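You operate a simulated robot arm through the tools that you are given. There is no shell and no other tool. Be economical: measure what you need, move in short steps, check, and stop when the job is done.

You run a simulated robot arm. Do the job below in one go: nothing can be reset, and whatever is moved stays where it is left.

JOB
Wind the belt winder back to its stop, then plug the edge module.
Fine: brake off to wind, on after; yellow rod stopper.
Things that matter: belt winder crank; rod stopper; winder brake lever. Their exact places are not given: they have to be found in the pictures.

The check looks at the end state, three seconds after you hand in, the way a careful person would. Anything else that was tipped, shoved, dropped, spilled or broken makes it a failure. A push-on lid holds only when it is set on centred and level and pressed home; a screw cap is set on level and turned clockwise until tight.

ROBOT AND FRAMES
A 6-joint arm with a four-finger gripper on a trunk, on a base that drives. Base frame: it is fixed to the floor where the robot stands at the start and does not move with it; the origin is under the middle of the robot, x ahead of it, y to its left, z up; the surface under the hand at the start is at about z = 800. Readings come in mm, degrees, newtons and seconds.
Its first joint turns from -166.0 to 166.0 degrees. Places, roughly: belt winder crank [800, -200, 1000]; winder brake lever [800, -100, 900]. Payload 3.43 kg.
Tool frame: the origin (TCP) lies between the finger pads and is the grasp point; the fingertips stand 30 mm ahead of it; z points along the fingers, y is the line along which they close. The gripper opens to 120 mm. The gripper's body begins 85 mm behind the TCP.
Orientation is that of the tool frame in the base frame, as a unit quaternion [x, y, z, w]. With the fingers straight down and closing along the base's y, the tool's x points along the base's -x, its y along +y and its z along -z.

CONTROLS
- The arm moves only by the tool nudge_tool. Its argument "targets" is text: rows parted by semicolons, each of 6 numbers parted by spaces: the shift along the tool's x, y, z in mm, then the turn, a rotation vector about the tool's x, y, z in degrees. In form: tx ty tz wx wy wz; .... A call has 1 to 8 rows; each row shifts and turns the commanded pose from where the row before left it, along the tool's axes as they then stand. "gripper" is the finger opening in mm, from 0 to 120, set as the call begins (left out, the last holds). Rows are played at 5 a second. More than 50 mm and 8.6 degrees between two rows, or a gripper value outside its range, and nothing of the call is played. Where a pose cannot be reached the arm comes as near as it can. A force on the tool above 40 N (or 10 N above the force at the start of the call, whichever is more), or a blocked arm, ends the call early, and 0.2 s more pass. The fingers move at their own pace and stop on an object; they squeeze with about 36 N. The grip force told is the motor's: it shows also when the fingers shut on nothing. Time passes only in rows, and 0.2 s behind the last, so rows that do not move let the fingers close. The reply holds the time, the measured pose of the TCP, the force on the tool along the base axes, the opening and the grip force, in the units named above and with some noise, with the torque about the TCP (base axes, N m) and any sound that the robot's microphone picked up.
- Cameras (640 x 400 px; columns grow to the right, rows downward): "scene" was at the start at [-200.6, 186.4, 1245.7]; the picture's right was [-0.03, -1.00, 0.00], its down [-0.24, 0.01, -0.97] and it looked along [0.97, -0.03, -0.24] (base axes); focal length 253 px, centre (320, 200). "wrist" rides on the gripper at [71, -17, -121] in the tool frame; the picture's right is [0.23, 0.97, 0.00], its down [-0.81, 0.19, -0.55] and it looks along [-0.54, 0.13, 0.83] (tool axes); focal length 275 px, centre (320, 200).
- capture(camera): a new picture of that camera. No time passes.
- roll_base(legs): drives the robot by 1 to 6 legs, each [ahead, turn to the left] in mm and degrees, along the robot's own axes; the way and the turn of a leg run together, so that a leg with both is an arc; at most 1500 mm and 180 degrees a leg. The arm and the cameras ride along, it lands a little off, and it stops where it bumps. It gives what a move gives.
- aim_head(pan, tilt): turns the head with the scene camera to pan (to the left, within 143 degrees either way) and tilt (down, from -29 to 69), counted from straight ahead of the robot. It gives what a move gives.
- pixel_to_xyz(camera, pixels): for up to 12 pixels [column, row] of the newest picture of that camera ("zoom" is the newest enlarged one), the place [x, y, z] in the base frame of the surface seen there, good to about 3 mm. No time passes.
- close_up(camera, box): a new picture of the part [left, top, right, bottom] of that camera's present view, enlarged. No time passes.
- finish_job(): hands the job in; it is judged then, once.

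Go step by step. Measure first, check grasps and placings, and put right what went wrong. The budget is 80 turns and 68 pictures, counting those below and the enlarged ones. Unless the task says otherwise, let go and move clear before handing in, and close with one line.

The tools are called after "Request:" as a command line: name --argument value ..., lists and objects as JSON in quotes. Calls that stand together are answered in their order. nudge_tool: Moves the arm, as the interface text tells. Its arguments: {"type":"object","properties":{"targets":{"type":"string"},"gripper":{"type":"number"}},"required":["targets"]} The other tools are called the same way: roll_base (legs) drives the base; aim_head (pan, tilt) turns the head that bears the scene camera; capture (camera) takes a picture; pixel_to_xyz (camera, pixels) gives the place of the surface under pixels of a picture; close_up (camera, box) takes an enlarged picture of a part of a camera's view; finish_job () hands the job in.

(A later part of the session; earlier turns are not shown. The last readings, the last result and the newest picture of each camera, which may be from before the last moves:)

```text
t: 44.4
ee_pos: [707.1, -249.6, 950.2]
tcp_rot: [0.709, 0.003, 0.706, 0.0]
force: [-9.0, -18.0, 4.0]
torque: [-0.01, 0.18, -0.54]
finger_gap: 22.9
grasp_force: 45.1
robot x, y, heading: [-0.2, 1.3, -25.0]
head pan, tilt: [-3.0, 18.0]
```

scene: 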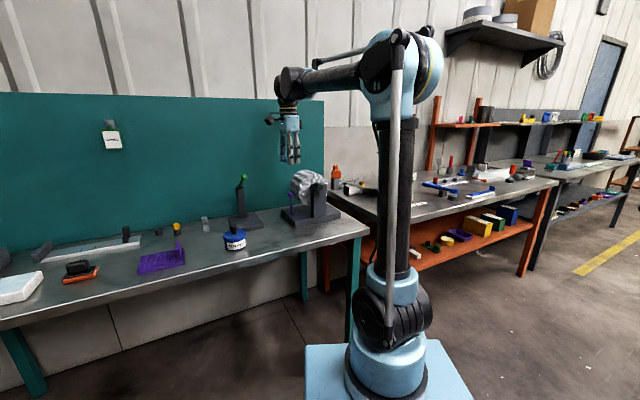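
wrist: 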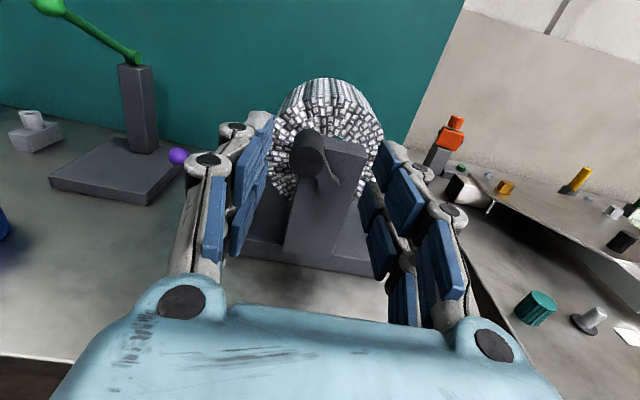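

Side force −18 N in y suggests the hub is ~2 mm further to −y (≈−203, 931.5). I'll correct and continue.

Request:
nudge_tool --targets "-14.3 3.7 0 0 0 0;-13.2 -0.6 0 0 0 0;-12.5 -3.9 0 0 0 0;-11.2 -7.1 0 0 0 0;0 0 0 0 0 0"

```text
t: 45.5
ee_pos: [697.4, -236.6, 907.4]
tcp_rot: [0.705, 0.006, 0.709, 0.0]
force: [12.0, -23.0, -23.0]
torque: [-0.19, 1.2, -0.77]
finger_gap: 24.7
grasp_force: 45.3
robot x, y, heading: [1.7, -1.6, -24.6]
head pan, tilt: [-3.0, 18.0]
stopped in row 5: the force on the tool passed its limit at 44 N (the readings are from after the stop); the commanded pose is now the measured one
```

A stop at 44 N with the hand pushed 10 mm back in x; I'll look before doing anything else.

Request:
close_up --camera "wrist" --box '[220, 40, 420, 260]'

Request:
close_up --camera "scene" --box '[265, 140, 365, 240]'

```text
1.82 times, centred on (320, 150) of wrist
```

zoom: 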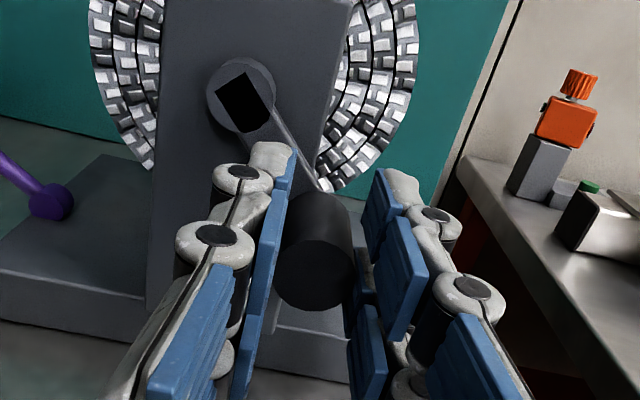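

```text
4.00 times, centred on (315, 190) of scene
```

zoom: 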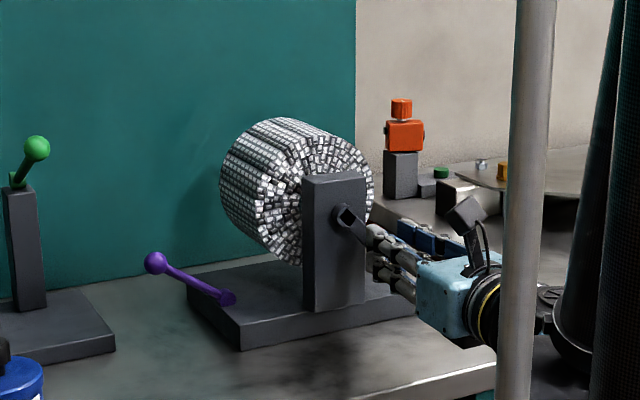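

The hub is now visible with a square shaft at zoom (242,100), and the handle still held. I'll measure hub and handle.

Request:
pixel_to_xyz --camera "wrist" --pixels '[[271, 85], [277, 95], [285, 101], [290, 108], [310, 128], [318, 200], [316, 160], [330, 165], [265, 95]]'

```text
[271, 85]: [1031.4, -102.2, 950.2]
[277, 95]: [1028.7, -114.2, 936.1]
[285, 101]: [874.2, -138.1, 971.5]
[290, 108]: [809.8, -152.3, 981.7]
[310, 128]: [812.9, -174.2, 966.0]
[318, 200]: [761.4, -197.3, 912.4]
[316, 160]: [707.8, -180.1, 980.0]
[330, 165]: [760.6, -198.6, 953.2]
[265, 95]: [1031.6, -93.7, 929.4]
```

Those were against an older wrist frame; I'll take a fresh one and measure.

Request:
capture --camera "wrist"

Request:
pixel_to_xyz --camera "wrist" --pixels '[[277, 95], [270, 84], [285, 108], [265, 95], [292, 92], [315, 140], [290, 115], [322, 185], [330, 186], [312, 186]]'

```text
28 pictures are left
```

wrist: 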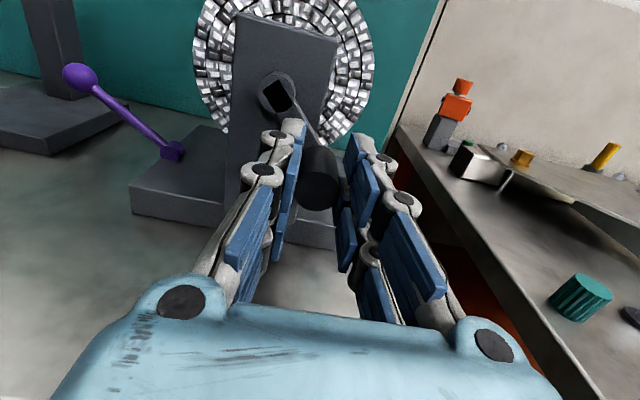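

```text
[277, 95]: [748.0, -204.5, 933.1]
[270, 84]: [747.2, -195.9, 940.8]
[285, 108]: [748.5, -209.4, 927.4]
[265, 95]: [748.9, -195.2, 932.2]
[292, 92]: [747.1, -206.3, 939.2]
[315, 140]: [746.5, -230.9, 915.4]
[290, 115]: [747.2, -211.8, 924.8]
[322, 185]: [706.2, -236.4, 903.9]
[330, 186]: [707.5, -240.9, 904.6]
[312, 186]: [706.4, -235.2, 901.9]
```

Hub is (−202.5, 933.5), handle at θ≈221°. I'll release, recentre on the handle, regrip, and push on a little to tell whether it is a real stop.

Request:
nudge_tool --targets "0 0 0 0 0 0;0 0 0 0 0 0" --gripper 50

Request:
nudge_tool --targets "-4 2.5 11 0 0 0;0 0 0 0 0 0;0 0 0 0 0 0"

Request:
nudge_tool --targets "0 0 0 0 0 0;0 0 0 0 0 0;0 0 0 0 0 0" --gripper 20

Request:
nudge_tool --targets "-2.3 -2 0 0 0 0;-2.2 -2.1 0 0 0 0;0 0 0 0 0 0"

```text
t: 46.1
ee_pos: [696.8, -233.0, 907.7]
tcp_rot: [0.703, 0.007, 0.711, -0.001]
force: [-0.5, 0.7, -0.1]
torque: [-0.02, -0.01, 0.01]
finger_gap: 50.0
grasp_force: 0.1
robot x, y, heading: [0.7, 1.3, -24.7]
head pan, tilt: [-3.0, 18.0]
```

```text
t: 46.9
ee_pos: [709.0, -236.7, 904.2]
tcp_rot: [0.704, 0.007, 0.71, -0.002]
force: [0.3, -0.3, 0.0]
torque: [0.01, -0.01, 0.04]
finger_gap: 50.0
grasp_force: 0.0
robot x, y, heading: [-0.7, 7.8, -25.0]
head pan, tilt: [-3.0, 18.0]
```

```text
t: 47.7
ee_pos: [708.4, -236.8, 903.4]
tcp_rot: [0.704, 0.007, 0.71, -0.001]
force: [-1.1, 3.0, 0.9]
torque: [0.0, 0.03, 0.02]
finger_gap: 24.4
grasp_force: 45.2
robot x, y, heading: [2.0, 4.2, -24.7]
head pan, tilt: [-3.0, 18.0]
```

```text
t: 48.5
ee_pos: [707.7, -233.2, 899.2]
tcp_rot: [0.704, 0.006, 0.71, -0.001]
force: [13.1, 12.5, 17.8]
torque: [0.05, -0.85, 0.24]
finger_gap: 24.5
grasp_force: 45.2
robot x, y, heading: [-0.5, 3.9, -24.7]
head pan, tilt: [-3.0, 18.0]
```

The force is mainly radial (pulling inward), with no tangential resistance, so it is not a stop — just a radius mismatch. I'll tighten the radius to ~47 and go on in short steps.

Request:
nudge_tool --targets "-1.7 -3.7 0 0 0 0;-5.2 -10.9 0 0 0 0;0 0 0 0 0 0"

```text
t: 49.3
ee_pos: [709.2, -218.2, 892.3]
tcp_rot: [0.704, 0.006, 0.71, 0.0]
force: [10.3, 2.7, 10.0]
torque: [0.04, -0.33, -0.03]
finger_gap: 24.3
grasp_force: 45.2
robot x, y, heading: [0.5, 1.7, -24.8]
head pan, tilt: [-3.0, 18.0]
```

Good, small forces. Refined hub (−204.5, 936), r≈47.5; continuing.

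Request:
nudge_tool --targets "-2.4 -9.6 0 0 0 0;0.5 -12.3 0 0 0 0;3.7 -11.9 0 0 0 0;6.7 -10.4 0 0 0 0;0 0 0 0 0 0"

```text
t: 50.3
ee_pos: [695.6, -171.0, 906.2]
tcp_rot: [0.7, 0.01, 0.714, 0.0]
force: [-6.0, -5.3, 3.9]
torque: [-0.08, -0.25, -0.03]
finger_gap: 24.9
grasp_force: 44.8
robot x, y, heading: [-1.6, 6.7, -25.0]
head pan, tilt: [-3.0, 18.0]
stopped in row 5: the force on the tool passed its limit at 40 N (the readings are from after the stop); the commanded pose is now the measured one
```

Another 40 N trip near θ≈315°, hand again backed off 12 mm. I'll release and look at where the crank stands.

Request:
nudge_tool --targets "0 0 0 0 0 0;0 0 0 0 0 0" --gripper 50

Request:
capture --camera "wrist"

```text
t: 50.9
ee_pos: [696.4, -169.8, 904.9]
tcp_rot: [0.7, 0.011, 0.714, 0.0]
force: [0.1, 0.0, -0.3]
torque: [0.01, -0.01, 0.01]
finger_gap: 50.3
grasp_force: 0.1
robot x, y, heading: [2.0, 0.8, -25.1]
head pan, tilt: [-3.0, 18.0]
```

```text
27 pictures are left
```

wrist: 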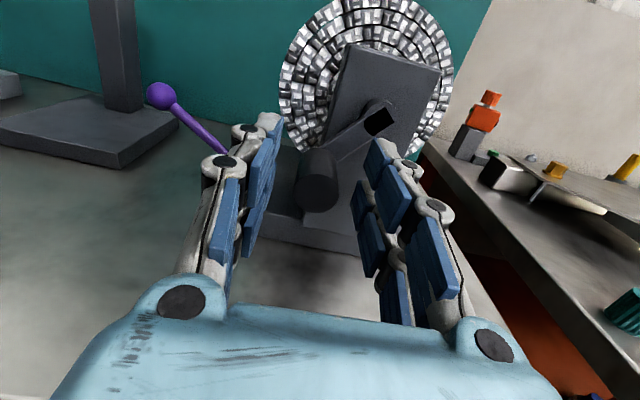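

Request:
pixel_to_xyz --camera "wrist" --pixels '[[316, 193], [316, 205], [305, 192], [328, 190], [379, 120], [370, 115], [388, 125], [375, 130], [316, 160]]'

```text
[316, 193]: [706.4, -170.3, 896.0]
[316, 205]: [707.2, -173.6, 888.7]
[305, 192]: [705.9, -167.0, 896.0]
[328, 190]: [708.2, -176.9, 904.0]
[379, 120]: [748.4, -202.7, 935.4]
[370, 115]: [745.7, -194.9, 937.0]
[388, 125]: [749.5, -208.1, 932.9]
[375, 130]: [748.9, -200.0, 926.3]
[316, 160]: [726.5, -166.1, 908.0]
```

Handle now at θ≈309° (−171, 896); hub (−202, 934.5), r≈49.5 — it had been turning fine. I'll regrip centred and continue in short steps.

Request:
nudge_tool --targets "-8 0.7 5 0 0 0;0 0 5.5 0 0 0;0 0 0 0 0 0"

Request:
nudge_tool --targets "0 0 0 0 0 0;0 0 0 0 0 0;0 0 0 0 0 0" --gripper 20

Request:
nudge_tool --targets "4.7 -4.4 0 0 0 0;4.7 -4.4 0 0 0 0;0 0 0 0 0 0"

```text
t: 51.7
ee_pos: [707.8, -171.4, 897.2]
tcp_rot: [0.7, 0.01, 0.714, 0.0]
force: [0.4, -0.1, 0.5]
torque: [-0.02, -0.01, 0.03]
finger_gap: 50.0
grasp_force: 0.1
robot x, y, heading: [1.0, 3.2, -24.6]
head pan, tilt: [-3.0, 18.0]
```

```text
t: 52.5
ee_pos: [708.3, -172.1, 898.4]
tcp_rot: [0.701, 0.011, 0.714, 0.0]
force: [-0.6, 2.3, -2.0]
torque: [0.01, 0.08, -0.11]
finger_gap: 24.3
grasp_force: 44.8
robot x, y, heading: [-0.6, 5.5, -24.8]
head pan, tilt: [-3.0, 18.0]
```

```text
t: 53.3
ee_pos: [707.6, -162.0, 908.0]
tcp_rot: [0.701, 0.009, 0.713, 0.001]
force: [6.0, 3.8, -2.6]
torque: [0.02, 0.03, -0.1]
finger_gap: 24.4
grasp_force: 44.6
robot x, y, heading: [-0.1, 2.7, -24.8]
head pan, tilt: [-3.0, 18.0]
```

Smooth, low force. Continuing.

Request:
nudge_tool --targets "11.4 -6.2 0 0 0 0;12.5 -3 0 0 0 0;12.9 0.3 0 0 0 0;0 0 0 0 0 0"

```text
t: 54.3
ee_pos: [707.8, -152.5, 945.0]
tcp_rot: [0.701, 0.01, 0.713, 0.0]
force: [29.4, 13.7, 1.8]
torque: [0.05, -0.52, 0.13]
finger_gap: 24.3
grasp_force: 44.5
robot x, y, heading: [3.6, 3.5, -24.9]
head pan, tilt: [-3.0, 18.0]
```

Side load +x 29 N; I'll let the tool give a little in +x and +y and continue.

Request:
nudge_tool --targets "12.4 2.5 1.5 0 0 0;10.7 7.4 1 0 0 0;8.4 9.9 0 0 0 0;0 0 0 0 0 0"

```text
t: 55.3
ee_pos: [708.1, -170.9, 976.8]
tcp_rot: [0.7, 0.011, 0.714, 0.0]
force: [-17.2, 13.2, 14.8]
torque: [0.05, 0.06, 0.26]
finger_gap: 24.4
grasp_force: 45.7
robot x, y, heading: [0.0, 0.2, -24.9]
head pan, tilt: [-3.0, 18.0]
```

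A full turn made with no stop yet. I'll continue with refined arc steps, 75° at a time.

Request:
nudge_tool --targets "4.9 12.3 -1 0 0 0;3 13 0 0 0 0;-0.3 13.3 0 0 0 0;-3.6 12.7 0 0 0 0;-6.7 11.4 0 0 0 0;0 0 0 0 0 0"

```text
t: 56.1
ee_pos: [697.2, -200.5, 992.8]
tcp_rot: [0.696, 0.016, 0.718, -0.002]
force: [-0.7, 2.2, 14.5]
torque: [0.0, 0.31, -0.14]
finger_gap: 24.9
grasp_force: 45.3
robot x, y, heading: [1.6, 3.5, -24.5]
head pan, tilt: [-3.0, 18.0]
stopped in row 4: the force on the tool passed its limit at 55 N (the readings are from after the stop); the commanded pose is now the measured one
```

A sharper 55 N stop near the top. I'll look at the crank.

Request:
capture --camera "wrist"

Request:
pixel_to_xyz --camera "wrist" --pixels '[[320, 190], [320, 200], [310, 190], [330, 190]]'

```text
26 pictures are left
```

wrist: 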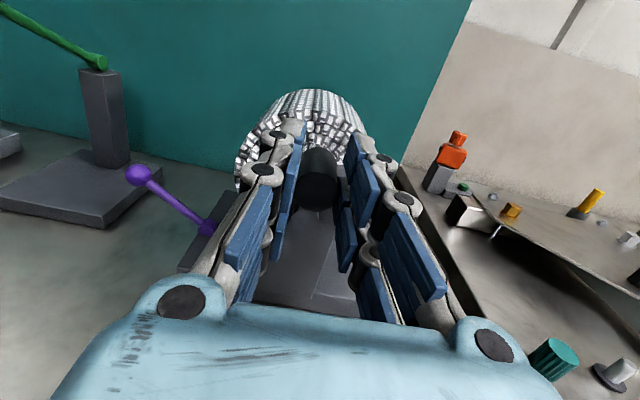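

```text
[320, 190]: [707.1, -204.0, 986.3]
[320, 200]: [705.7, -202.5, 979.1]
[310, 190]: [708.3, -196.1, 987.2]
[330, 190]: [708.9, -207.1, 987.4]
```

The handle sits at θ≈90° (−202, 985) though commanded further: a plausible real stop. I'll regrip and push again purely along −y to confirm.

Request:
nudge_tool --targets "0 0 0 0 0 0;0 0 0 0 0 0" --gripper 50

Request:
nudge_tool --targets "-8 1 5 0 0 0;0 0 5.5 0 0 0;0 0 0 0 0 0"

Request:
nudge_tool --targets "0 0 0 0 0 0;0 0 0 0 0 0;0 0 0 0 0 0" --gripper 20

Request:
nudge_tool --targets "0 2 0 0 0 0;0 2 0 0 0 0;0 2 0 0 0 0;0 2 0 0 0 0;0 0 0 0 0 0"

```text
t: 56.7
ee_pos: [697.6, -199.9, 992.5]
tcp_rot: [0.696, 0.016, 0.718, -0.002]
force: [0.3, -0.8, 0.0]
torque: [0.01, 0.01, 0.0]
finger_gap: 50.1
grasp_force: 0.1
robot x, y, heading: [4.6, 3.4, -24.7]
head pan, tilt: [-3.0, 18.0]
```

```text
t: 57.5
ee_pos: [708.4, -201.3, 983.8]
tcp_rot: [0.696, 0.016, 0.718, -0.002]
force: [0.3, 0.0, -0.7]
torque: [0.0, -0.01, 0.01]
finger_gap: 50.1
grasp_force: 0.1
robot x, y, heading: [-0.2, -1.2, -25.0]
head pan, tilt: [-3.0, 18.0]
```

```text
t: 58.3
ee_pos: [708.6, -201.7, 984.5]
tcp_rot: [0.696, 0.016, 0.718, -0.002]
force: [1.2, 0.1, 1.4]
torque: [-0.04, 0.19, -0.71]
finger_gap: 23.2
grasp_force: 44.8
robot x, y, heading: [1.7, 4.8, -24.9]
head pan, tilt: [-3.0, 18.0]
```

```text
t: 59.0
ee_pos: [697.3, -198.6, 993.4]
tcp_rot: [0.692, 0.019, 0.722, -0.001]
force: [4.7, 0.2, 8.7]
torque: [0.0, 0.11, -0.13]
finger_gap: 24.9
grasp_force: 44.9
robot x, y, heading: [0.3, 4.0, -24.7]
head pan, tilt: [-3.0, 18.0]
stopped in row 3: the force on the tool passed its limit at 44 N (the readings are from after the stop); the commanded pose is now the measured one
```

Blocked again at 44 N right at the vertical: this is the stop. I'll recentre, press lightly against it without tripping, then let go.

Request:
nudge_tool --targets "0 0 0 0 0 0;0 0 0 0 0 0" --gripper 50

Request:
nudge_tool --targets "-9 2 5 0 0 0;0 0 6 0 0 0;0 0 0 0 0 0"

Request:
nudge_tool --targets "0 0 0 0 0 0;0 0 0 0 0 0;0 0 0 0 0 0" --gripper 20

Request:
nudge_tool --targets "0 1.5 0 0 0 0;0 1.5 0 0 0 0;0 0 0 0 0 0"

```text
t: 59.6
ee_pos: [697.6, -199.5, 992.4]
tcp_rot: [0.692, 0.021, 0.721, -0.002]
force: [0.7, 0.4, -0.6]
torque: [0.0, 0.0, 0.0]
finger_gap: 50.1
grasp_force: 0.0
robot x, y, heading: [3.7, 2.9, -24.8]
head pan, tilt: [-3.0, 18.0]
```

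```text
t: 60.4
ee_pos: [709.2, -200.9, 983.0]
tcp_rot: [0.692, 0.02, 0.721, -0.002]
force: [-0.1, 0.9, 0.8]
torque: [0.03, -0.02, 0.04]
finger_gap: 49.9
grasp_force: 0.1
robot x, y, heading: [0.9, 2.2, -24.5]
head pan, tilt: [-3.0, 18.0]
```

```text
t: 61.2
ee_pos: [710.3, -202.3, 984.0]
tcp_rot: [0.693, 0.019, 0.721, -0.001]
force: [1.4, 0.5, 2.8]
torque: [0.04, 0.14, -1.08]
finger_gap: 24.1
grasp_force: 44.6
robot x, y, heading: [0.1, 2.3, -25.0]
head pan, tilt: [-3.0, 18.0]
```

```text
t: 62.0
ee_pos: [709.4, -202.1, 983.8]
tcp_rot: [0.693, 0.021, 0.72, -0.002]
force: [6.1, 25.0, -24.8]
torque: [-0.03, 0.66, -0.67]
finger_gap: 23.6
grasp_force: 45.5
robot x, y, heading: [-0.8, 3.9, -24.8]
head pan, tilt: [-3.0, 18.0]
```

The stop holds at 25 N. I'll release, back away, close the fingers and go to the +y side of the tilted brake knob to push it upright from there.

Request:
nudge_tool --targets "0 0 0 0 0 0;0 0 0 0 0 0" --gripper 60

Request:
nudge_tool --targets "0 0 -40 0 0 0;0 0 -45 0 0 0;0 -45 0 0 0 0;0 -45 0 0 0 0;0 -45 0 0 0 0;0 -45 0 0 0 0;0 -45 0 0 0 0;0 0 0 0 0 0" --gripper 60

Request:
close_up --camera "scene" --box '[265, 150, 345, 230]'

```text
t: 62.6
ee_pos: [709.3, -204.5, 986.4]
tcp_rot: [0.693, 0.021, 0.721, -0.002]
force: [0.1, -0.5, 0.2]
torque: [0.0, 0.0, 0.0]
finger_gap: 59.8
grasp_force: 0.1
robot x, y, heading: [3.6, 0.6, -24.5]
head pan, tilt: [-3.0, 18.0]
```

```text
t: 64.4
ee_pos: [623.3, -38.4, 937.7]
tcp_rot: [0.748, 0.048, 0.662, -0.013]
force: [-0.2, 0.2, 0.2]
torque: [-0.04, 0.02, -0.02]
finger_gap: 59.9
grasp_force: 0.0
out of reach, approached as far as the arm can: row 5, 6, 7
robot x, y, heading: [0.1, 1.7, -24.6]
head pan, tilt: [-3.0, 18.0]
```

```text
5.00 times, centred on (305, 190) of scene
```

zoom: 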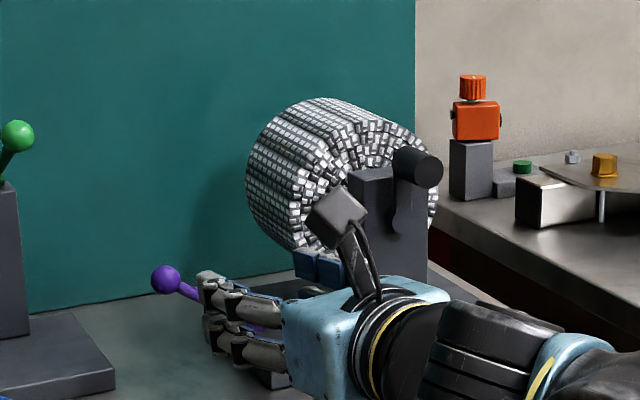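

The crank stands upright at its stop. The arm is near a joint limit here, so I'll go up, tilt the tool down again and use the proven knob grasp from above.

Request:
nudge_tool --targets "45 0 0 0 0 0;45 30 0 0 0 0;40 30 0 0 -8.2 0;0 0 0 0 -8.2 0;0 0 0 0 -8.2 0;0 0 0 0 -8.2 0;0 0 0 0 -8.2 0;0 0 0 0 -8.2 0"

Request:
nudge_tool --targets "0 0 0 0 -8.2 0;0 0 0 0 -8.2 0;0 0 0 0 -8.2 0;0 0 0 0 0 -8.2;0 0 0 0 0 -8.2;0 0 0 0 0 -8.2;0 0 0 0 0 -8.2;0 0 0 0 0 -8.2"

Request:
nudge_tool --targets "0 0 0 0 0 -8.2;0 0 0 0 0 -8.2;0 0 0 0 0 -8.2;0 0 0 0 0 -8.2;0 0 0 0 0 -8.2;0 0 0 0 0 -8.2;0 0 0 0 0 0"

```text
refused: row 2 steps farther than a row can; nothing moved
```

```text
t: 66.2
ee_pos: [618.5, -5.4, 977.4]
tcp_rot: [0.77, 0.31, 0.522, 0.198]
force: [-0.6, 0.1, 0.1]
torque: [-0.01, 0.0, 0.0]
finger_gap: 60.0
grasp_force: 0.0
robot x, y, heading: [-0.5, 5.2, -24.8]
head pan, tilt: [-3.0, 18.0]
```

```text
t: 67.8
ee_pos: [618.6, -4.6, 976.6]
tcp_rot: [0.571, 0.603, 0.391, 0.398]
force: [-0.1, 0.8, -0.1]
torque: [-0.02, -0.01, -0.01]
finger_gap: 59.8
grasp_force: 0.0
robot x, y, heading: [3.7, 8.3, -24.9]
head pan, tilt: [-3.0, 18.0]
```

The first call was refused, so only the turn parts played: tool z still points ~68° forward with tool x along +y. A turn of +67.7° about tool x brings it straight down.

Request:
nudge_tool --targets "0 0 0 8.46 0 0;0 0 0 8.46 0 0;0 0 0 8.46 0 0;0 0 0 8.46 0 0;0 0 0 8.46 0 0;0 0 0 8.46 0 0;0 0 0 8.46 0 0;0 0 0 8.46 0 0"

Request:
nudge_tool --targets "0 0 -45 0 0 0;0 0 -45 0 0 0;0 0 0 0 0 0"

```text
t: 69.6
ee_pos: [583.4, 57.4, 976.8]
tcp_rot: [0.7, 0.7, -0.035, 0.136]
force: [0.5, -0.5, 0.2]
torque: [0.0, 0.01, 0.0]
finger_gap: 60.0
grasp_force: 0.1
out of reach, approached as far as the arm can: row 4, 5, 6, 7, 8
robot x, y, heading: [-1.6, -1.2, -24.9]
head pan, tilt: [-3.0, 18.0]
```

```text
t: 70.4
ee_pos: [571.5, 79.7, 1063.8]
tcp_rot: [0.701, 0.699, -0.034, 0.136]
force: [-0.1, 0.2, 1.5]
torque: [-0.03, -0.04, 0.03]
finger_gap: 60.1
grasp_force: 0.1
robot x, y, heading: [2.0, 0.2, -24.8]
head pan, tilt: [-3.0, 18.0]
```

The tool is tilted ~16° and at (571,80,1064). I'll correct the tilt while heading to above the knob.

Request:
nudge_tool --targets "-15 40 0 8.2 0 0;-15 40 0 0 7 0;-15 40 0 0 6.9 0;-15 40 0 0 0 0;-15 30 0 0 0 0;-15 30 0 0 0 0;0 0 0 0 0 0"

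```text
t: 72.0
ee_pos: [797.9, -14.5, 1110.4]
tcp_rot: [0.701, 0.699, -0.045, 0.136]
force: [-0.2, 0.3, 0.1]
torque: [0.0, -0.01, -0.01]
finger_gap: 59.9
grasp_force: 0.0
out of reach, approached as far as the arm can: row 1, 2, 3
robot x, y, heading: [2.3, 2.3, -24.7]
head pan, tilt: [-3.0, 18.0]
```

Still tilted; farther out it should be reachable. I'll apply the tilt correction here.

Request:
nudge_tool --targets "0 0 0 8 0 0;0 0 0 0 7 0;0 0 0 0 6.9 0;0 0 0 0 0 0"

```text
t: 73.0
ee_pos: [796.6, -20.0, 1110.1]
tcp_rot: [0.706, 0.693, -0.095, 0.106]
force: [1.0, 0.1, 0.5]
torque: [0.02, -0.01, 0.01]
finger_gap: 59.9
grasp_force: 0.1
out of reach, approached as far as the arm can: row 2, 3
robot x, y, heading: [4.7, 2.3, -25.1]
head pan, tilt: [-3.0, 18.0]
```

A joint limit keeps a 16° lean, and in this pose the wrist camera would come near the green knob. I'll spin the tool to the natural starting orientation (camera toward the robot) and push with closed fingers instead.

Request:
nudge_tool --targets "0 0 0 0 0 -8.2;0 0 0 0 0 -8.2;0 0 0 0 0 -8.2;0 0 0 0 0 -8.2;0 0 0 0 0 -8.2;0 0 0 0 0 -8.2;0 0 0 0 0 -8.2;0 0 0 0 0 -8.2" --gripper 0

Request:
nudge_tool --targets "0 0 0 0 0 -8.2;0 0 0 0 0 -8.2;0 0 0 0 0 -8.2;0 0 0 0 0 0"

```text
t: 74.8
ee_pos: [795.7, -17.0, 1110.0]
tcp_rot: [0.217, 0.966, -0.138, 0.037]
force: [1.3, 0.2, 0.6]
torque: [-0.02, 0.03, 0.0]
finger_gap: 0.0
grasp_force: 33.2
robot x, y, heading: [1.0, 1.9, -24.9]
head pan, tilt: [-3.0, 18.0]
```

```text
t: 75.8
ee_pos: [795.2, -17.6, 1109.7]
tcp_rot: [0.007, 0.99, -0.143, 0.007]
force: [0.6, -0.2, -0.2]
torque: [0.02, 0.02, -0.01]
finger_gap: 0.0
grasp_force: 33.0
robot x, y, heading: [3.0, 2.2, -24.7]
head pan, tilt: [-3.0, 18.0]
```

Now correct the 16.4° lean about tool x.

Request:
nudge_tool --targets "0 0 0 -8.2 0 0;0 0 0 -8.2 0 0;0 0 0 0 0 0"

Request:
capture --camera "wrist"

```text
t: 76.6
ee_pos: [795.9, -17.3, 1109.1]
tcp_rot: [0.005, 0.99, -0.135, 0.037]
force: [0.3, 0.2, 0.5]
torque: [0.02, -0.01, 0.01]
finger_gap: 0.1
grasp_force: 33.5
out of reach, approached as far as the arm can: row 1, 2
robot x, y, heading: [3.4, 2.7, -25.0]
head pan, tilt: [-3.0, 18.0]
```

```text
24 pictures are left
```

wrist: 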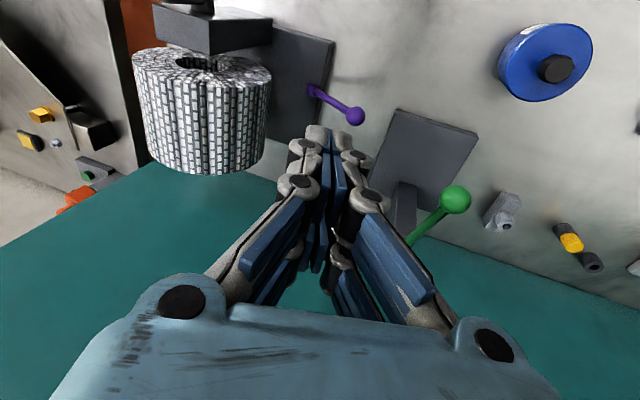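

The lean is stuck because a wrist roll joint looks to be at its limit (flipped wrist). I'll unflip it in free space: rise, tilt the tool forward past horizontal, then roll about the forearm.

Request:
nudge_tool --targets "-18 0 -44 0 0 0;-18 0 -44 0 0 0;-18 0 -44 0 0 0;0 0 0 0 -8.5 0;0 0 0 0 -8.5 0;0 0 0 0 -8.5 0;0 0 0 0 -8.5 0;0 0 0 0 -8.5 0"

Request:
nudge_tool --targets "0 0 0 0 -8.5 0;0 0 0 0 -8.5 0;0 0 0 0 -8.5 0;0 0 0 0 -8.5 0;0 0 0 0 -8.5 0;0 0 0 0 -8.5 0;0 0 0 0 0 0"

```text
t: 78.4
ee_pos: [838.9, 16.7, 1242.0]
tcp_rot: [-0.046, 0.909, -0.126, 0.395]
force: [0.5, 0.2, -0.8]
torque: [-0.03, 0.01, -0.04]
finger_gap: 0.1
grasp_force: 32.7
robot x, y, heading: [0.1, 1.5, -25.1]
head pan, tilt: [-3.0, 18.0]
```

```text
t: 80.0
ee_pos: [839.4, 17.9, 1239.9]
tcp_rot: [-0.096, 0.651, -0.095, 0.747]
force: [-0.4, -0.9, 0.0]
torque: [0.01, 0.02, 0.03]
finger_gap: 0.0
grasp_force: 33.5
robot x, y, heading: [2.5, 2.9, -25.0]
head pan, tilt: [-3.0, 18.0]
```

Tool now points forward, 8° up. Three more tilt steps, then read.

Request:
nudge_tool --targets "0 0 0 0 -8.5 0;0 0 0 0 -8.5 0;0 0 0 0 -8.5 0;0 0 0 0 0 0"

Request:
capture --camera "scene"

```text
t: 81.0
ee_pos: [840.6, 17.4, 1242.2]
tcp_rot: [-0.114, 0.469, -0.072, 0.873]
force: [0.1, 0.4, 0.2]
torque: [-0.02, -0.03, -0.03]
finger_gap: 0.1
grasp_force: 33.6
robot x, y, heading: [4.1, 1.7, -24.9]
head pan, tilt: [-3.0, 18.0]
```

```text
23 pictures are left
```

scene: 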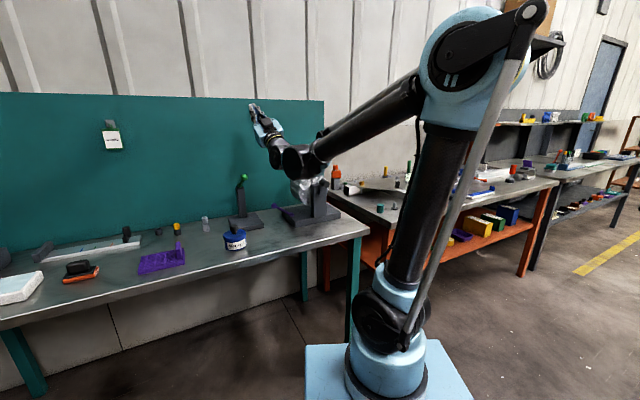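

As predicted, the tool leans to +y when up, confirming the flipped wrist; the forearm slopes ~25° down. I'll roll about the forearm axis (up → +y → down) in stages.

Request:
nudge_tool --targets "0 0 0 0 0 0;-1.9 12.4 0 -7.11 -1.1 -4.51;-1.9 12.4 0 -7.11 -1.1 -4.51;-1.9 12.4 0 -7.11 -1.1 -4.51;-1.9 12.4 0 -7.11 -1.1 -4.51;-1.9 12.4 0 -7.11 -1.1 -4.51;-1.9 12.4 0 -7.11 -1.1 -4.51"

```text
t: 82.6
ee_pos: [824.9, 82.0, 1207.2]
tcp_rot: [-0.529, 0.376, -0.089, 0.755]
force: [-0.6, 0.3, 0.1]
torque: [-0.07, -0.02, -0.02]
finger_gap: 0.0
grasp_force: 33.5
robot x, y, heading: [-2.0, 5.3, -24.5]
head pan, tilt: [-3.0, 18.0]
```

Working. Continue the roll.

Request:
nudge_tool --targets "-1.9 12.4 0 -7.11 -1.1 -4.51;-1.9 12.4 0 -7.11 -1.1 -4.51;-1.9 12.4 0 -7.11 -1.1 -4.51;-1.9 12.4 0 -7.11 -1.1 -4.51;-1.9 12.4 0 -7.11 -1.1 -4.51;-1.9 12.4 0 -7.11 -1.1 -4.51;-1.9 12.4 0 -7.11 -1.1 -4.51"

```text
t: 84.2
ee_pos: [790.1, 85.1, 1132.2]
tcp_rot: [0.878, -0.176, 0.086, -0.437]
force: [0.1, 1.2, 0.4]
torque: [-0.02, 0.0, 0.0]
finger_gap: 0.1
grasp_force: 33.6
robot x, y, heading: [2.9, 3.9, -24.7]
head pan, tilt: [-3.0, 18.0]
```

Past the side. I'll finish the roll with the TCP held at this height.

Request:
nudge_tool --targets "0 0 0 -7.11 -1.1 -4.51;0 0 0 -7.11 -1.1 -4.51;0 0 0 -7.11 -1.1 -4.51;0 0 0 -7.11 -1.1 -4.51;0 0 0 -7.11 -1.1 -4.51;0 0 0 0 0 0"

```text
t: 85.6
ee_pos: [788.7, 88.6, 1132.1]
tcp_rot: [0.985, -0.012, 0.072, -0.158]
force: [0.8, -0.2, -0.1]
torque: [0.0, 0.01, 0.01]
finger_gap: 0.0
grasp_force: 33.3
out of reach, approached as far as the arm can: row 5
robot x, y, heading: [-0.1, 1.9, -25.0]
head pan, tilt: [-3.0, 18.0]
```

Nearly down, tool x along +x with spin at its limit; I'll spin −180° to the start orientation, then remove the remaining lean.

Request:
nudge_tool --targets "0 0 0 0 0 -8.2;0 0 0 0 0 -8.2;0 0 0 0 0 -8.2;0 0 0 0 0 -8.2;0 0 0 0 0 -8.2;0 0 0 0 0 -8.2;0 0 0 0 0 -8.2;0 0 0 0 0 -8.2"

Request:
nudge_tool --targets "0 0 0 0 0 -8.2;0 0 0 0 0 -8.2;0 0 0 0 0 -8.2;0 0 0 0 0 -8.2;0 0 0 0 0 -8.2;0 0 0 0 0 -8.2;0 0 0 0 0 -8.2;0 0 0 0 0 -8.2"

Request:
nudge_tool --targets "0 0 0 0 0 -8.2;0 0 0 0 0 -8.2;0 0 0 0 0 -8.2;0 0 0 0 0 -8.2;0 0 0 0 0 -8.2;0 0 0 8.5 0 0;0 0 0 8.5 0 0;0 0 0 0 8.2 0"

```text
t: 87.4
ee_pos: [788.9, 86.7, 1132.3]
tcp_rot: [0.834, 0.524, 0.146, -0.094]
force: [0.0, -0.4, 0.4]
torque: [0.01, -0.01, -0.01]
finger_gap: 0.2
grasp_force: 33.2
robot x, y, heading: [1.6, 1.8, -24.8]
head pan, tilt: [-3.0, 18.0]
```

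```text
t: 89.2
ee_pos: [789.4, 87.7, 1131.7]
tcp_rot: [0.417, 0.892, 0.175, 0.001]
force: [-0.3, 0.3, -0.2]
torque: [-0.05, 0.0, 0.01]
finger_gap: 0.1
grasp_force: 33.5
robot x, y, heading: [5.0, 4.7, -24.9]
head pan, tilt: [-3.0, 18.0]
```

```text
t: 91.0
ee_pos: [788.3, 87.9, 1131.8]
tcp_rot: [0.067, 0.983, 0.169, -0.009]
force: [-1.6, 0.0, 1.2]
torque: [-0.01, -0.06, -0.01]
finger_gap: 0.0
grasp_force: 33.3
out of reach, approached as far as the arm can: row 6, 7
robot x, y, heading: [1.0, 3.3, -24.9]
head pan, tilt: [-3.0, 18.0]
```

The lean is now 19° to the other side and again won't reduce. I'll look at the arm to understand which joint is limiting.

Request:
close_up --camera "scene" --box '[200, 0, 560, 225]'

```text
1.78 times, centred on (380, 112) of scene
```

zoom: 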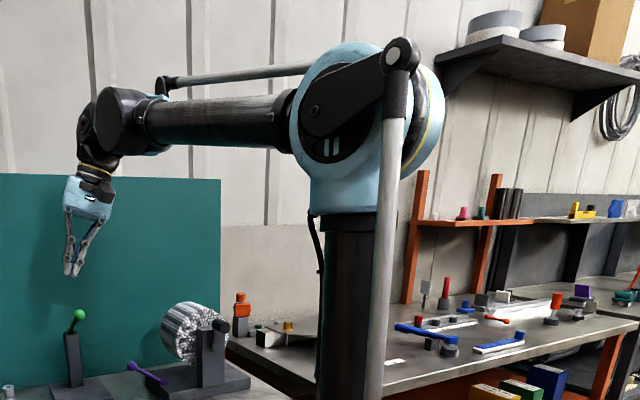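

The wrist looks natural again. I'll try the remaining correction in small steps while moving toward −y.

Request:
nudge_tool --targets "0 -20 0 3 0 0;0 -20 0 3 0 0;0 -20 0 3 0 0;0 -20 0 3 0 0;0 -20 0 3 0 0;0 -20 0 3 0 0;0 0 0 0 0 0"

```text
t: 92.6
ee_pos: [773.1, -24.1, 1098.9]
tcp_rot: [0.065, 0.988, 0.138, -0.039]
force: [0.3, -0.9, -0.2]
torque: [0.02, 0.0, 0.03]
finger_gap: 0.1
grasp_force: 33.3
out of reach, approached as far as the arm can: row 3, 4, 5, 6
robot x, y, heading: [1.8, 2.0, -25.2]
head pan, tilt: [-3.0, 18.0]
```

I now understand: the wrist roll is at its limit with the pitch on the "wrong" side, giving a ±16° lean about the x axis. That lean doesn't matter for gripping the knob with fingers closing along x, so I'll spin +90° and use that for the brake now.

Request:
nudge_tool --targets "0 0 0 0 0 8.2;0 0 0 0 0 8.2;0 0 0 0 0 8.2;0 0 0 0 0 8.2;0 0 0 0 0 8.2;0 0 0 0 0 8.2;0 0 0 0 0 8.2;0 0 0 0 0 8.2" --gripper 60

Request:
nudge_tool --targets "0 0 0 0 0 8.2;0 0 0 0 0 8.2;0 0 0 0 0 0"

Request:
capture --camera "wrist"

```text
t: 94.4
ee_pos: [772.1, -26.5, 1098.8]
tcp_rot: [0.59, 0.795, 0.095, -0.108]
force: [-0.1, 0.3, 0.3]
torque: [-0.03, 0.03, -0.03]
finger_gap: 59.9
grasp_force: 0.0
robot x, y, heading: [1.3, 1.0, -25.0]
head pan, tilt: [-3.0, 18.0]
```

```text
t: 95.2
ee_pos: [772.5, -26.3, 1097.3]
tcp_rot: [0.697, 0.703, 0.079, -0.119]
force: [0.5, -0.4, 0.3]
torque: [0.01, 0.0, 0.0]
finger_gap: 59.9
grasp_force: 0.1
robot x, y, heading: [-4.4, 4.2, -24.9]
head pan, tilt: [-3.0, 18.0]
```

```text
21 pictures are left
```

wrist: 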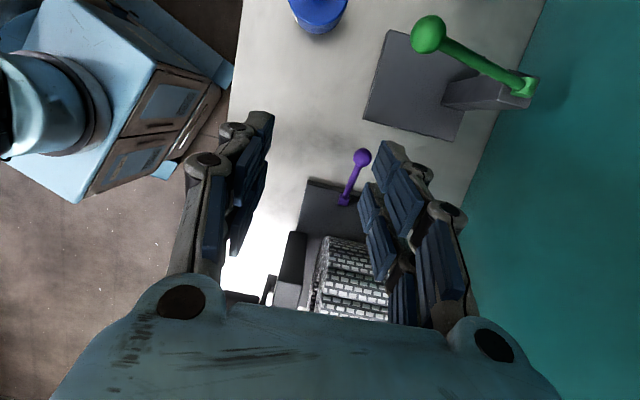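

Request:
pixel_to_xyz --camera "wrist" --pixels '[[362, 156], [368, 157], [356, 156], [346, 200], [430, 35]]'

```text
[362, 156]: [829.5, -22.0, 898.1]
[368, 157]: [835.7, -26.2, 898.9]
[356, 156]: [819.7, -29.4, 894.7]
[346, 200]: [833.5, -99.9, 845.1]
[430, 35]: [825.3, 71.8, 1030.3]
```

Knob centre (828,−26,888). I'll shift laterally first, then slide down along the leaning tool axis and grip.

Request:
nudge_tool --targets "-29 33.5 0 0 0 0;-29 33.5 0 0 0 0;0 0 45 0 0 0;0 0 45 0 0 0;0 0 45 0 0 0;0 0 40 0 0 0;0 0 22 0 0 0;0 0 0 0 0 0"

Request:
nudge_tool --targets "0 0 0 0 0 0;0 0 0 0 0 0;0 0 0 0 0 0" --gripper 10

```text
t: 97.0
ee_pos: [826.8, -27.8, 889.4]
tcp_rot: [0.697, 0.703, 0.077, -0.119]
force: [0.3, -0.2, -1.1]
torque: [-0.01, 0.01, 0.0]
finger_gap: 59.8
grasp_force: 0.1
robot x, y, heading: [1.7, 3.0, -24.7]
head pan, tilt: [-3.0, 18.0]
```

```text
t: 97.8
ee_pos: [830.3, -27.1, 888.9]
tcp_rot: [0.697, 0.703, 0.08, -0.118]
force: [33.7, 2.0, -1.5]
torque: [0.36, -0.16, 0.07]
finger_gap: 19.2
grasp_force: 44.4
robot x, y, heading: [3.0, 6.4, -24.8]
head pan, tilt: [-3.0, 18.0]
```

Knob held. I'll relieve the x load and swing it back up along its arc.

Request:
nudge_tool --targets "0 1.8 0 0 0 0;-5.05 -0.85 -15 0 0 0;-7.15 -0.8 -13.8 0 0 0;-9.75 -0.7 -12.4 0 0 0;0 0 0 0 0 0"

```text
t: 99.0
ee_pos: [831.4, -58.2, 923.1]
tcp_rot: [0.696, 0.703, 0.081, -0.121]
force: [9.3, 5.3, 0.7]
torque: [0.35, -0.03, 0.03]
finger_gap: 19.4
grasp_force: 45.3
robot x, y, heading: [1.3, 4.1, -24.7]
head pan, tilt: [-3.0, 18.0]
```

Low forces, following well. Continue toward upright.

Request:
nudge_tool --targets "-12.35 -0.6 -10.2 0 0 0;-11.1 -0.4 -6.7 0 0 0;-10.5 -0.2 -4.3 0 0 0;0 0 0 0 0 0"

```text
t: 100.0
ee_pos: [829.9, -98.1, 933.2]
tcp_rot: [0.697, 0.702, 0.081, -0.121]
force: [2.2, 8.8, -5.4]
torque: [0.98, 0.07, -0.03]
finger_gap: 20.1
grasp_force: 45.7
robot x, y, heading: [4.0, 4.2, -25.0]
head pan, tilt: [-3.0, 18.0]
```

Now the last few millimetres, feeling for the end stop.

Request:
nudge_tool --targets "-1.9 0 -0.5 0 0 0;-1.9 0 -0.5 0 0 0;-1.9 0 -0.5 0 0 0;0 0 0 0 0 0"

```text
t: 101.0
ee_pos: [830.6, -103.0, 933.6]
tcp_rot: [0.697, 0.702, 0.083, -0.122]
force: [14.3, 13.5, 1.2]
torque: [1.37, -0.1, -0.09]
finger_gap: 19.3
grasp_force: 45.3
robot x, y, heading: [-0.3, 4.7, -24.8]
head pan, tilt: [-3.0, 18.0]
```

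Request:
nudge_tool --targets "-1.9 0 -0.5 0 0 0;-1.5 0 -0.4 0 0 0;0 0 0 0 0 0"

```text
t: 102.0
ee_pos: [827.5, -102.5, 941.9]
tcp_rot: [0.697, 0.703, 0.088, -0.114]
force: [88.3, -6.8, -24.8]
torque: [-0.6, -1.16, -0.3]
finger_gap: 26.7
grasp_force: 45.8
robot x, y, heading: [0.4, -0.3, -24.9]
head pan, tilt: [-3.0, 18.0]
stopped in row 3: the force on the tool passed its limit at 40 N (the readings are from after the stop); the commanded pose is now the measured one
```

It tripped at the end stop and the fingers shifted on the ball (88 N sideways). I'll open at once and look.

Request:
nudge_tool --targets "0 0 0 0 0 0;0 0 0 0 0 0" --gripper 60

Request:
nudge_tool --targets "0 0 -45 0 0 0;0 0 -45 0 0 0;0 0 -45 0 0 0;0 0 -45 0 0 0;0 0 0 0 0 0"

Request:
capture --camera "scene"

Request:
close_up --camera "scene" --box '[265, 150, 345, 230]'

```text
t: 102.5
ee_pos: [819.0, -101.0, 944.9]
tcp_rot: [0.695, 0.704, 0.085, -0.118]
force: [0.7, 0.4, 0.2]
torque: [-0.04, 0.01, -0.02]
finger_gap: 60.0
grasp_force: 0.1
robot x, y, heading: [-1.9, 3.5, -24.9]
head pan, tilt: [-3.0, 18.0]
```

```text
t: 103.8
ee_pos: [828.9, -149.7, 1118.3]
tcp_rot: [0.696, 0.703, 0.089, -0.118]
force: [-0.6, -0.2, -0.3]
torque: [0.01, -0.03, -0.03]
finger_gap: 59.9
grasp_force: 0.1
robot x, y, heading: [-0.6, 2.4, -24.6]
head pan, tilt: [-3.0, 18.0]
```

```text
20 pictures are left
```

scene: 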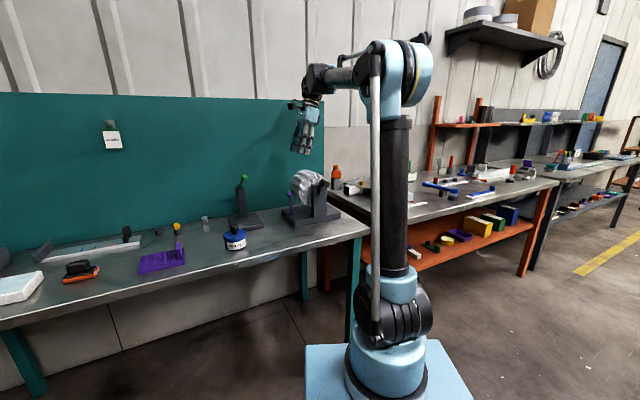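

```text
5.00 times, centred on (305, 190) of scene
```

zoom: 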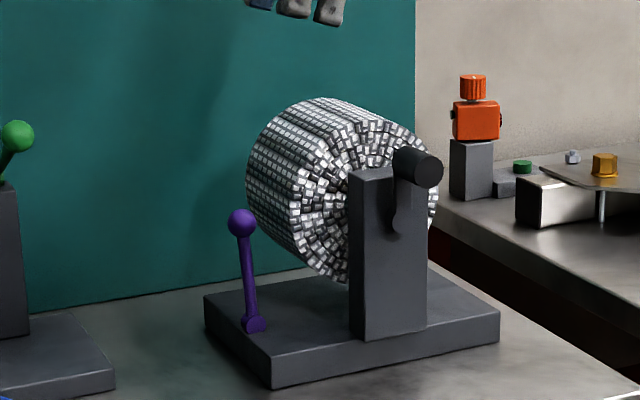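

Crank is upright; the lever seems a few degrees short of its original position (knob at zoom (242,222)). I'll measure.

Request:
pixel_to_xyz --camera "zoom" --pixels '[[242, 222], [242, 212], [253, 324], [248, 270], [420, 168], [400, 200], [397, 225]]'

Request:
capture --camera "wrist"

```text
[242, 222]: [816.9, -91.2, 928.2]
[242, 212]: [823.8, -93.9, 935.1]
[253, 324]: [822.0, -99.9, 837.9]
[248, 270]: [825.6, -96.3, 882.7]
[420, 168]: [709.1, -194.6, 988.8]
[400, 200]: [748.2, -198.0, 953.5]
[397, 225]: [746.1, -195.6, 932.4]
```

```text
18 pictures are left
```

wrist: 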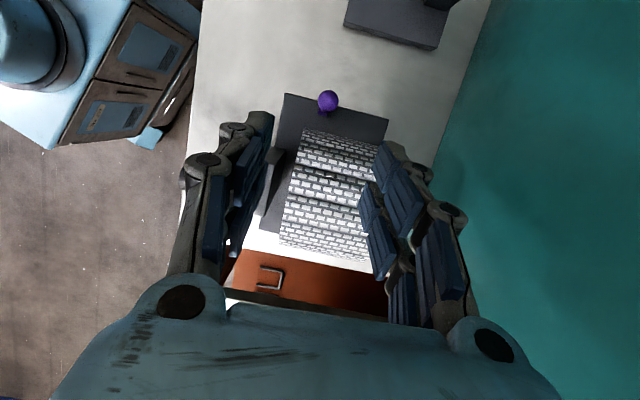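

The knob is ~6 mm short of its original −101. I'll push it home from the +y side with closed fingers, gently.

Request:
nudge_tool --targets "29 0 0 0 0 0;0 2 40 0 0 0;0 2 40 0 0 0;0 2 40 0 0 0;0 2 42 0 0 0;0 2 40 0 0 0;0 0 0 0 0 0" --gripper 0

```text
t: 105.0
ee_pos: [817.7, -69.1, 974.6]
tcp_rot: [0.695, 0.705, 0.091, -0.112]
force: [2.0, 0.3, -1.2]
torque: [0.05, 0.21, 0.03]
finger_gap: 0.1
grasp_force: 33.6
robot x, y, heading: [4.3, 2.9, -24.7]
head pan, tilt: [-3.0, 18.0]
stopped in row 6: the force on the tool passed its limit at 128 N (the readings are from after the stop); the commanded pose is now the measured one
```

Unexpected 128 N contact at TCP z≈965. I'll look before moving.

Request:
close_up --camera "scene" --box '[265, 130, 345, 230]'

Request:
capture --camera "wrist"

```text
4.00 times, centred on (305, 180) of scene
```

zoom: 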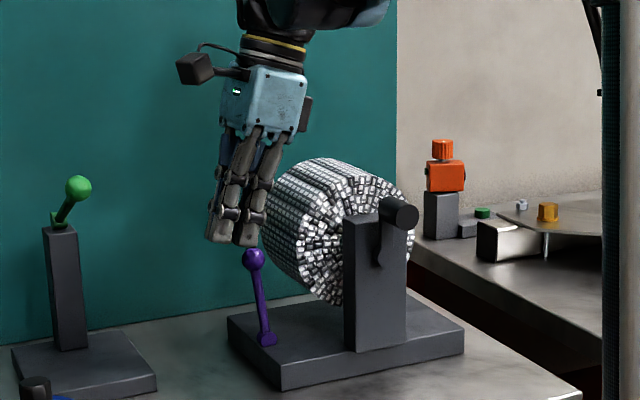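

```text
16 pictures are left
5 turns are left
```

wrist: 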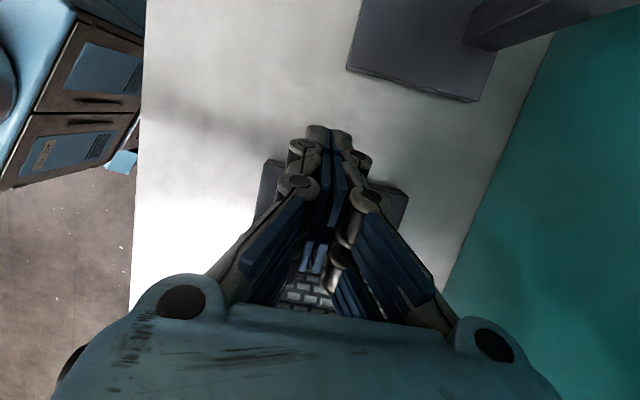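

Only 5 turns remain, so I'll combine steps: clear the knob, go lower on its +y side, push it home by contact only, retreat, and measure the stopper and module.

Request:
nudge_tool --targets "0 5 -12 0 0 0;13 5 0 0 0 0;13 0 0 0 0 0;0 0 25 0 0 0;0 0 27 0 0 0;0 0 0 0 0 0"

Request:
nudge_tool --targets "-9 0 -2.6 0 0 0;-9 0 -2.6 0 0 0;-8 0 -2.3 0 0 0;-7 0 -2 0 0 0;-6 0 -1.7 0 0 0;-5 0 -1.4 0 0 0;-4 0 -1.1 0 0 0;-3 0 -0.8 0 0 0"

Request:
nudge_tool --targets "25 0 0 0 0 0;10 0 -40 0 0 0;0 0 -45 0 0 0;0 0 -45 0 0 0;0 0 -45 0 0 0;0 0 0 0 0 0"

Request:
close_up --camera "scene" --box '[265, 150, 345, 230]'

Request:
pixel_to_xyz --camera "zoom" --pixels '[[242, 222], [238, 214], [235, 218], [242, 230], [246, 222]]'

Request:
close_up --camera "scene" --box '[120, 165, 280, 265]'

Request:
pixel_to_xyz --camera "zoom" --pixels '[[224, 235], [225, 247], [214, 247], [236, 247], [230, 271], [337, 211], [338, 224], [328, 222], [348, 222], [342, 250], [152, 257]]'

```text
t: 106.5
ee_pos: [825.9, -31.8, 943.6]
tcp_rot: [0.695, 0.705, 0.09, -0.112]
force: [-0.6, 0.5, 0.4]
torque: [0.02, 0.04, 0.02]
finger_gap: 0.1
grasp_force: 32.6
robot x, y, heading: [-0.7, 5.3, -24.7]
head pan, tilt: [-3.0, 18.0]
```

```text
t: 107.9
ee_pos: [818.5, -69.1, 952.4]
tcp_rot: [0.692, 0.707, 0.093, -0.109]
force: [2.4, -0.6, -2.2]
torque: [0.1, 0.29, 0.11]
finger_gap: 0.0
grasp_force: 33.3
robot x, y, heading: [-1.0, 1.7, -24.8]
head pan, tilt: [-3.0, 18.0]
stopped in row 7: the force on the tool passed its limit at 47 N (the readings are from after the stop); the commanded pose is now the measured one
```

```text
t: 109.3
ee_pos: [820.8, -86.2, 1134.5]
tcp_rot: [0.693, 0.706, 0.095, -0.108]
force: [0.3, 0.0, -0.1]
torque: [-0.03, -0.01, -0.05]
finger_gap: 0.0
grasp_force: 33.9
robot x, y, heading: [1.0, 1.7, -24.7]
head pan, tilt: [-3.0, 18.0]
```

```text
5.00 times, centred on (305, 190) of scene
```

zoom: 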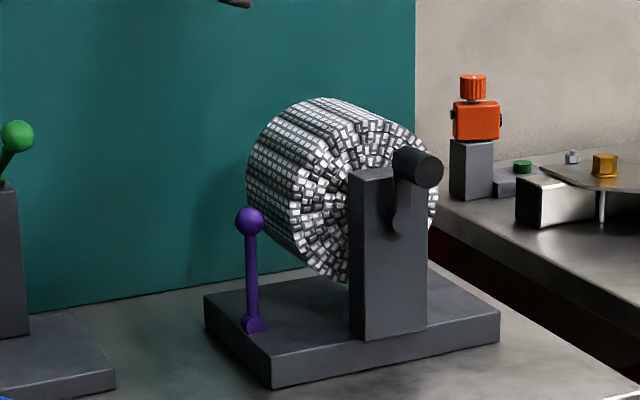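

```text
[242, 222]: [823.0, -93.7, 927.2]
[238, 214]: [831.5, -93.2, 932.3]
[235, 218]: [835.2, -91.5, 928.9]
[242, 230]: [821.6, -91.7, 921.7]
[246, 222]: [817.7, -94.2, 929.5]
```

```text
4.00 times, centred on (200, 215) of scene
```

zoom: 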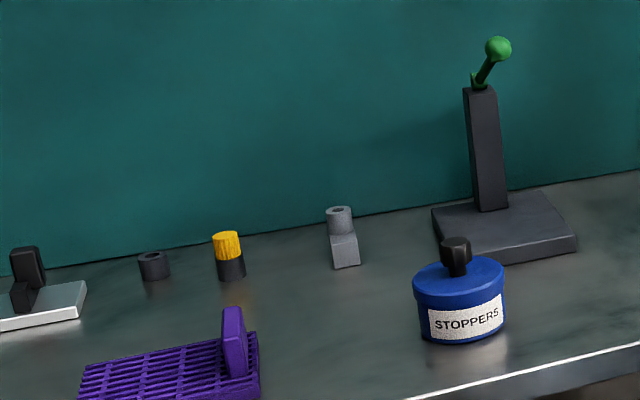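

```text
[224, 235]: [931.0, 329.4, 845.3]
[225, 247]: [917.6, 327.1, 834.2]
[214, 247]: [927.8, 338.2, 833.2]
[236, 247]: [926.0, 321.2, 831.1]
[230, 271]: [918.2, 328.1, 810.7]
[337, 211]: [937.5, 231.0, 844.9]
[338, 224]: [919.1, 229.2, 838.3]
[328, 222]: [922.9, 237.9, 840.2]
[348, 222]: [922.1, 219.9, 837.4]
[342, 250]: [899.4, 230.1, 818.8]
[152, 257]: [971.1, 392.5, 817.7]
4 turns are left
```

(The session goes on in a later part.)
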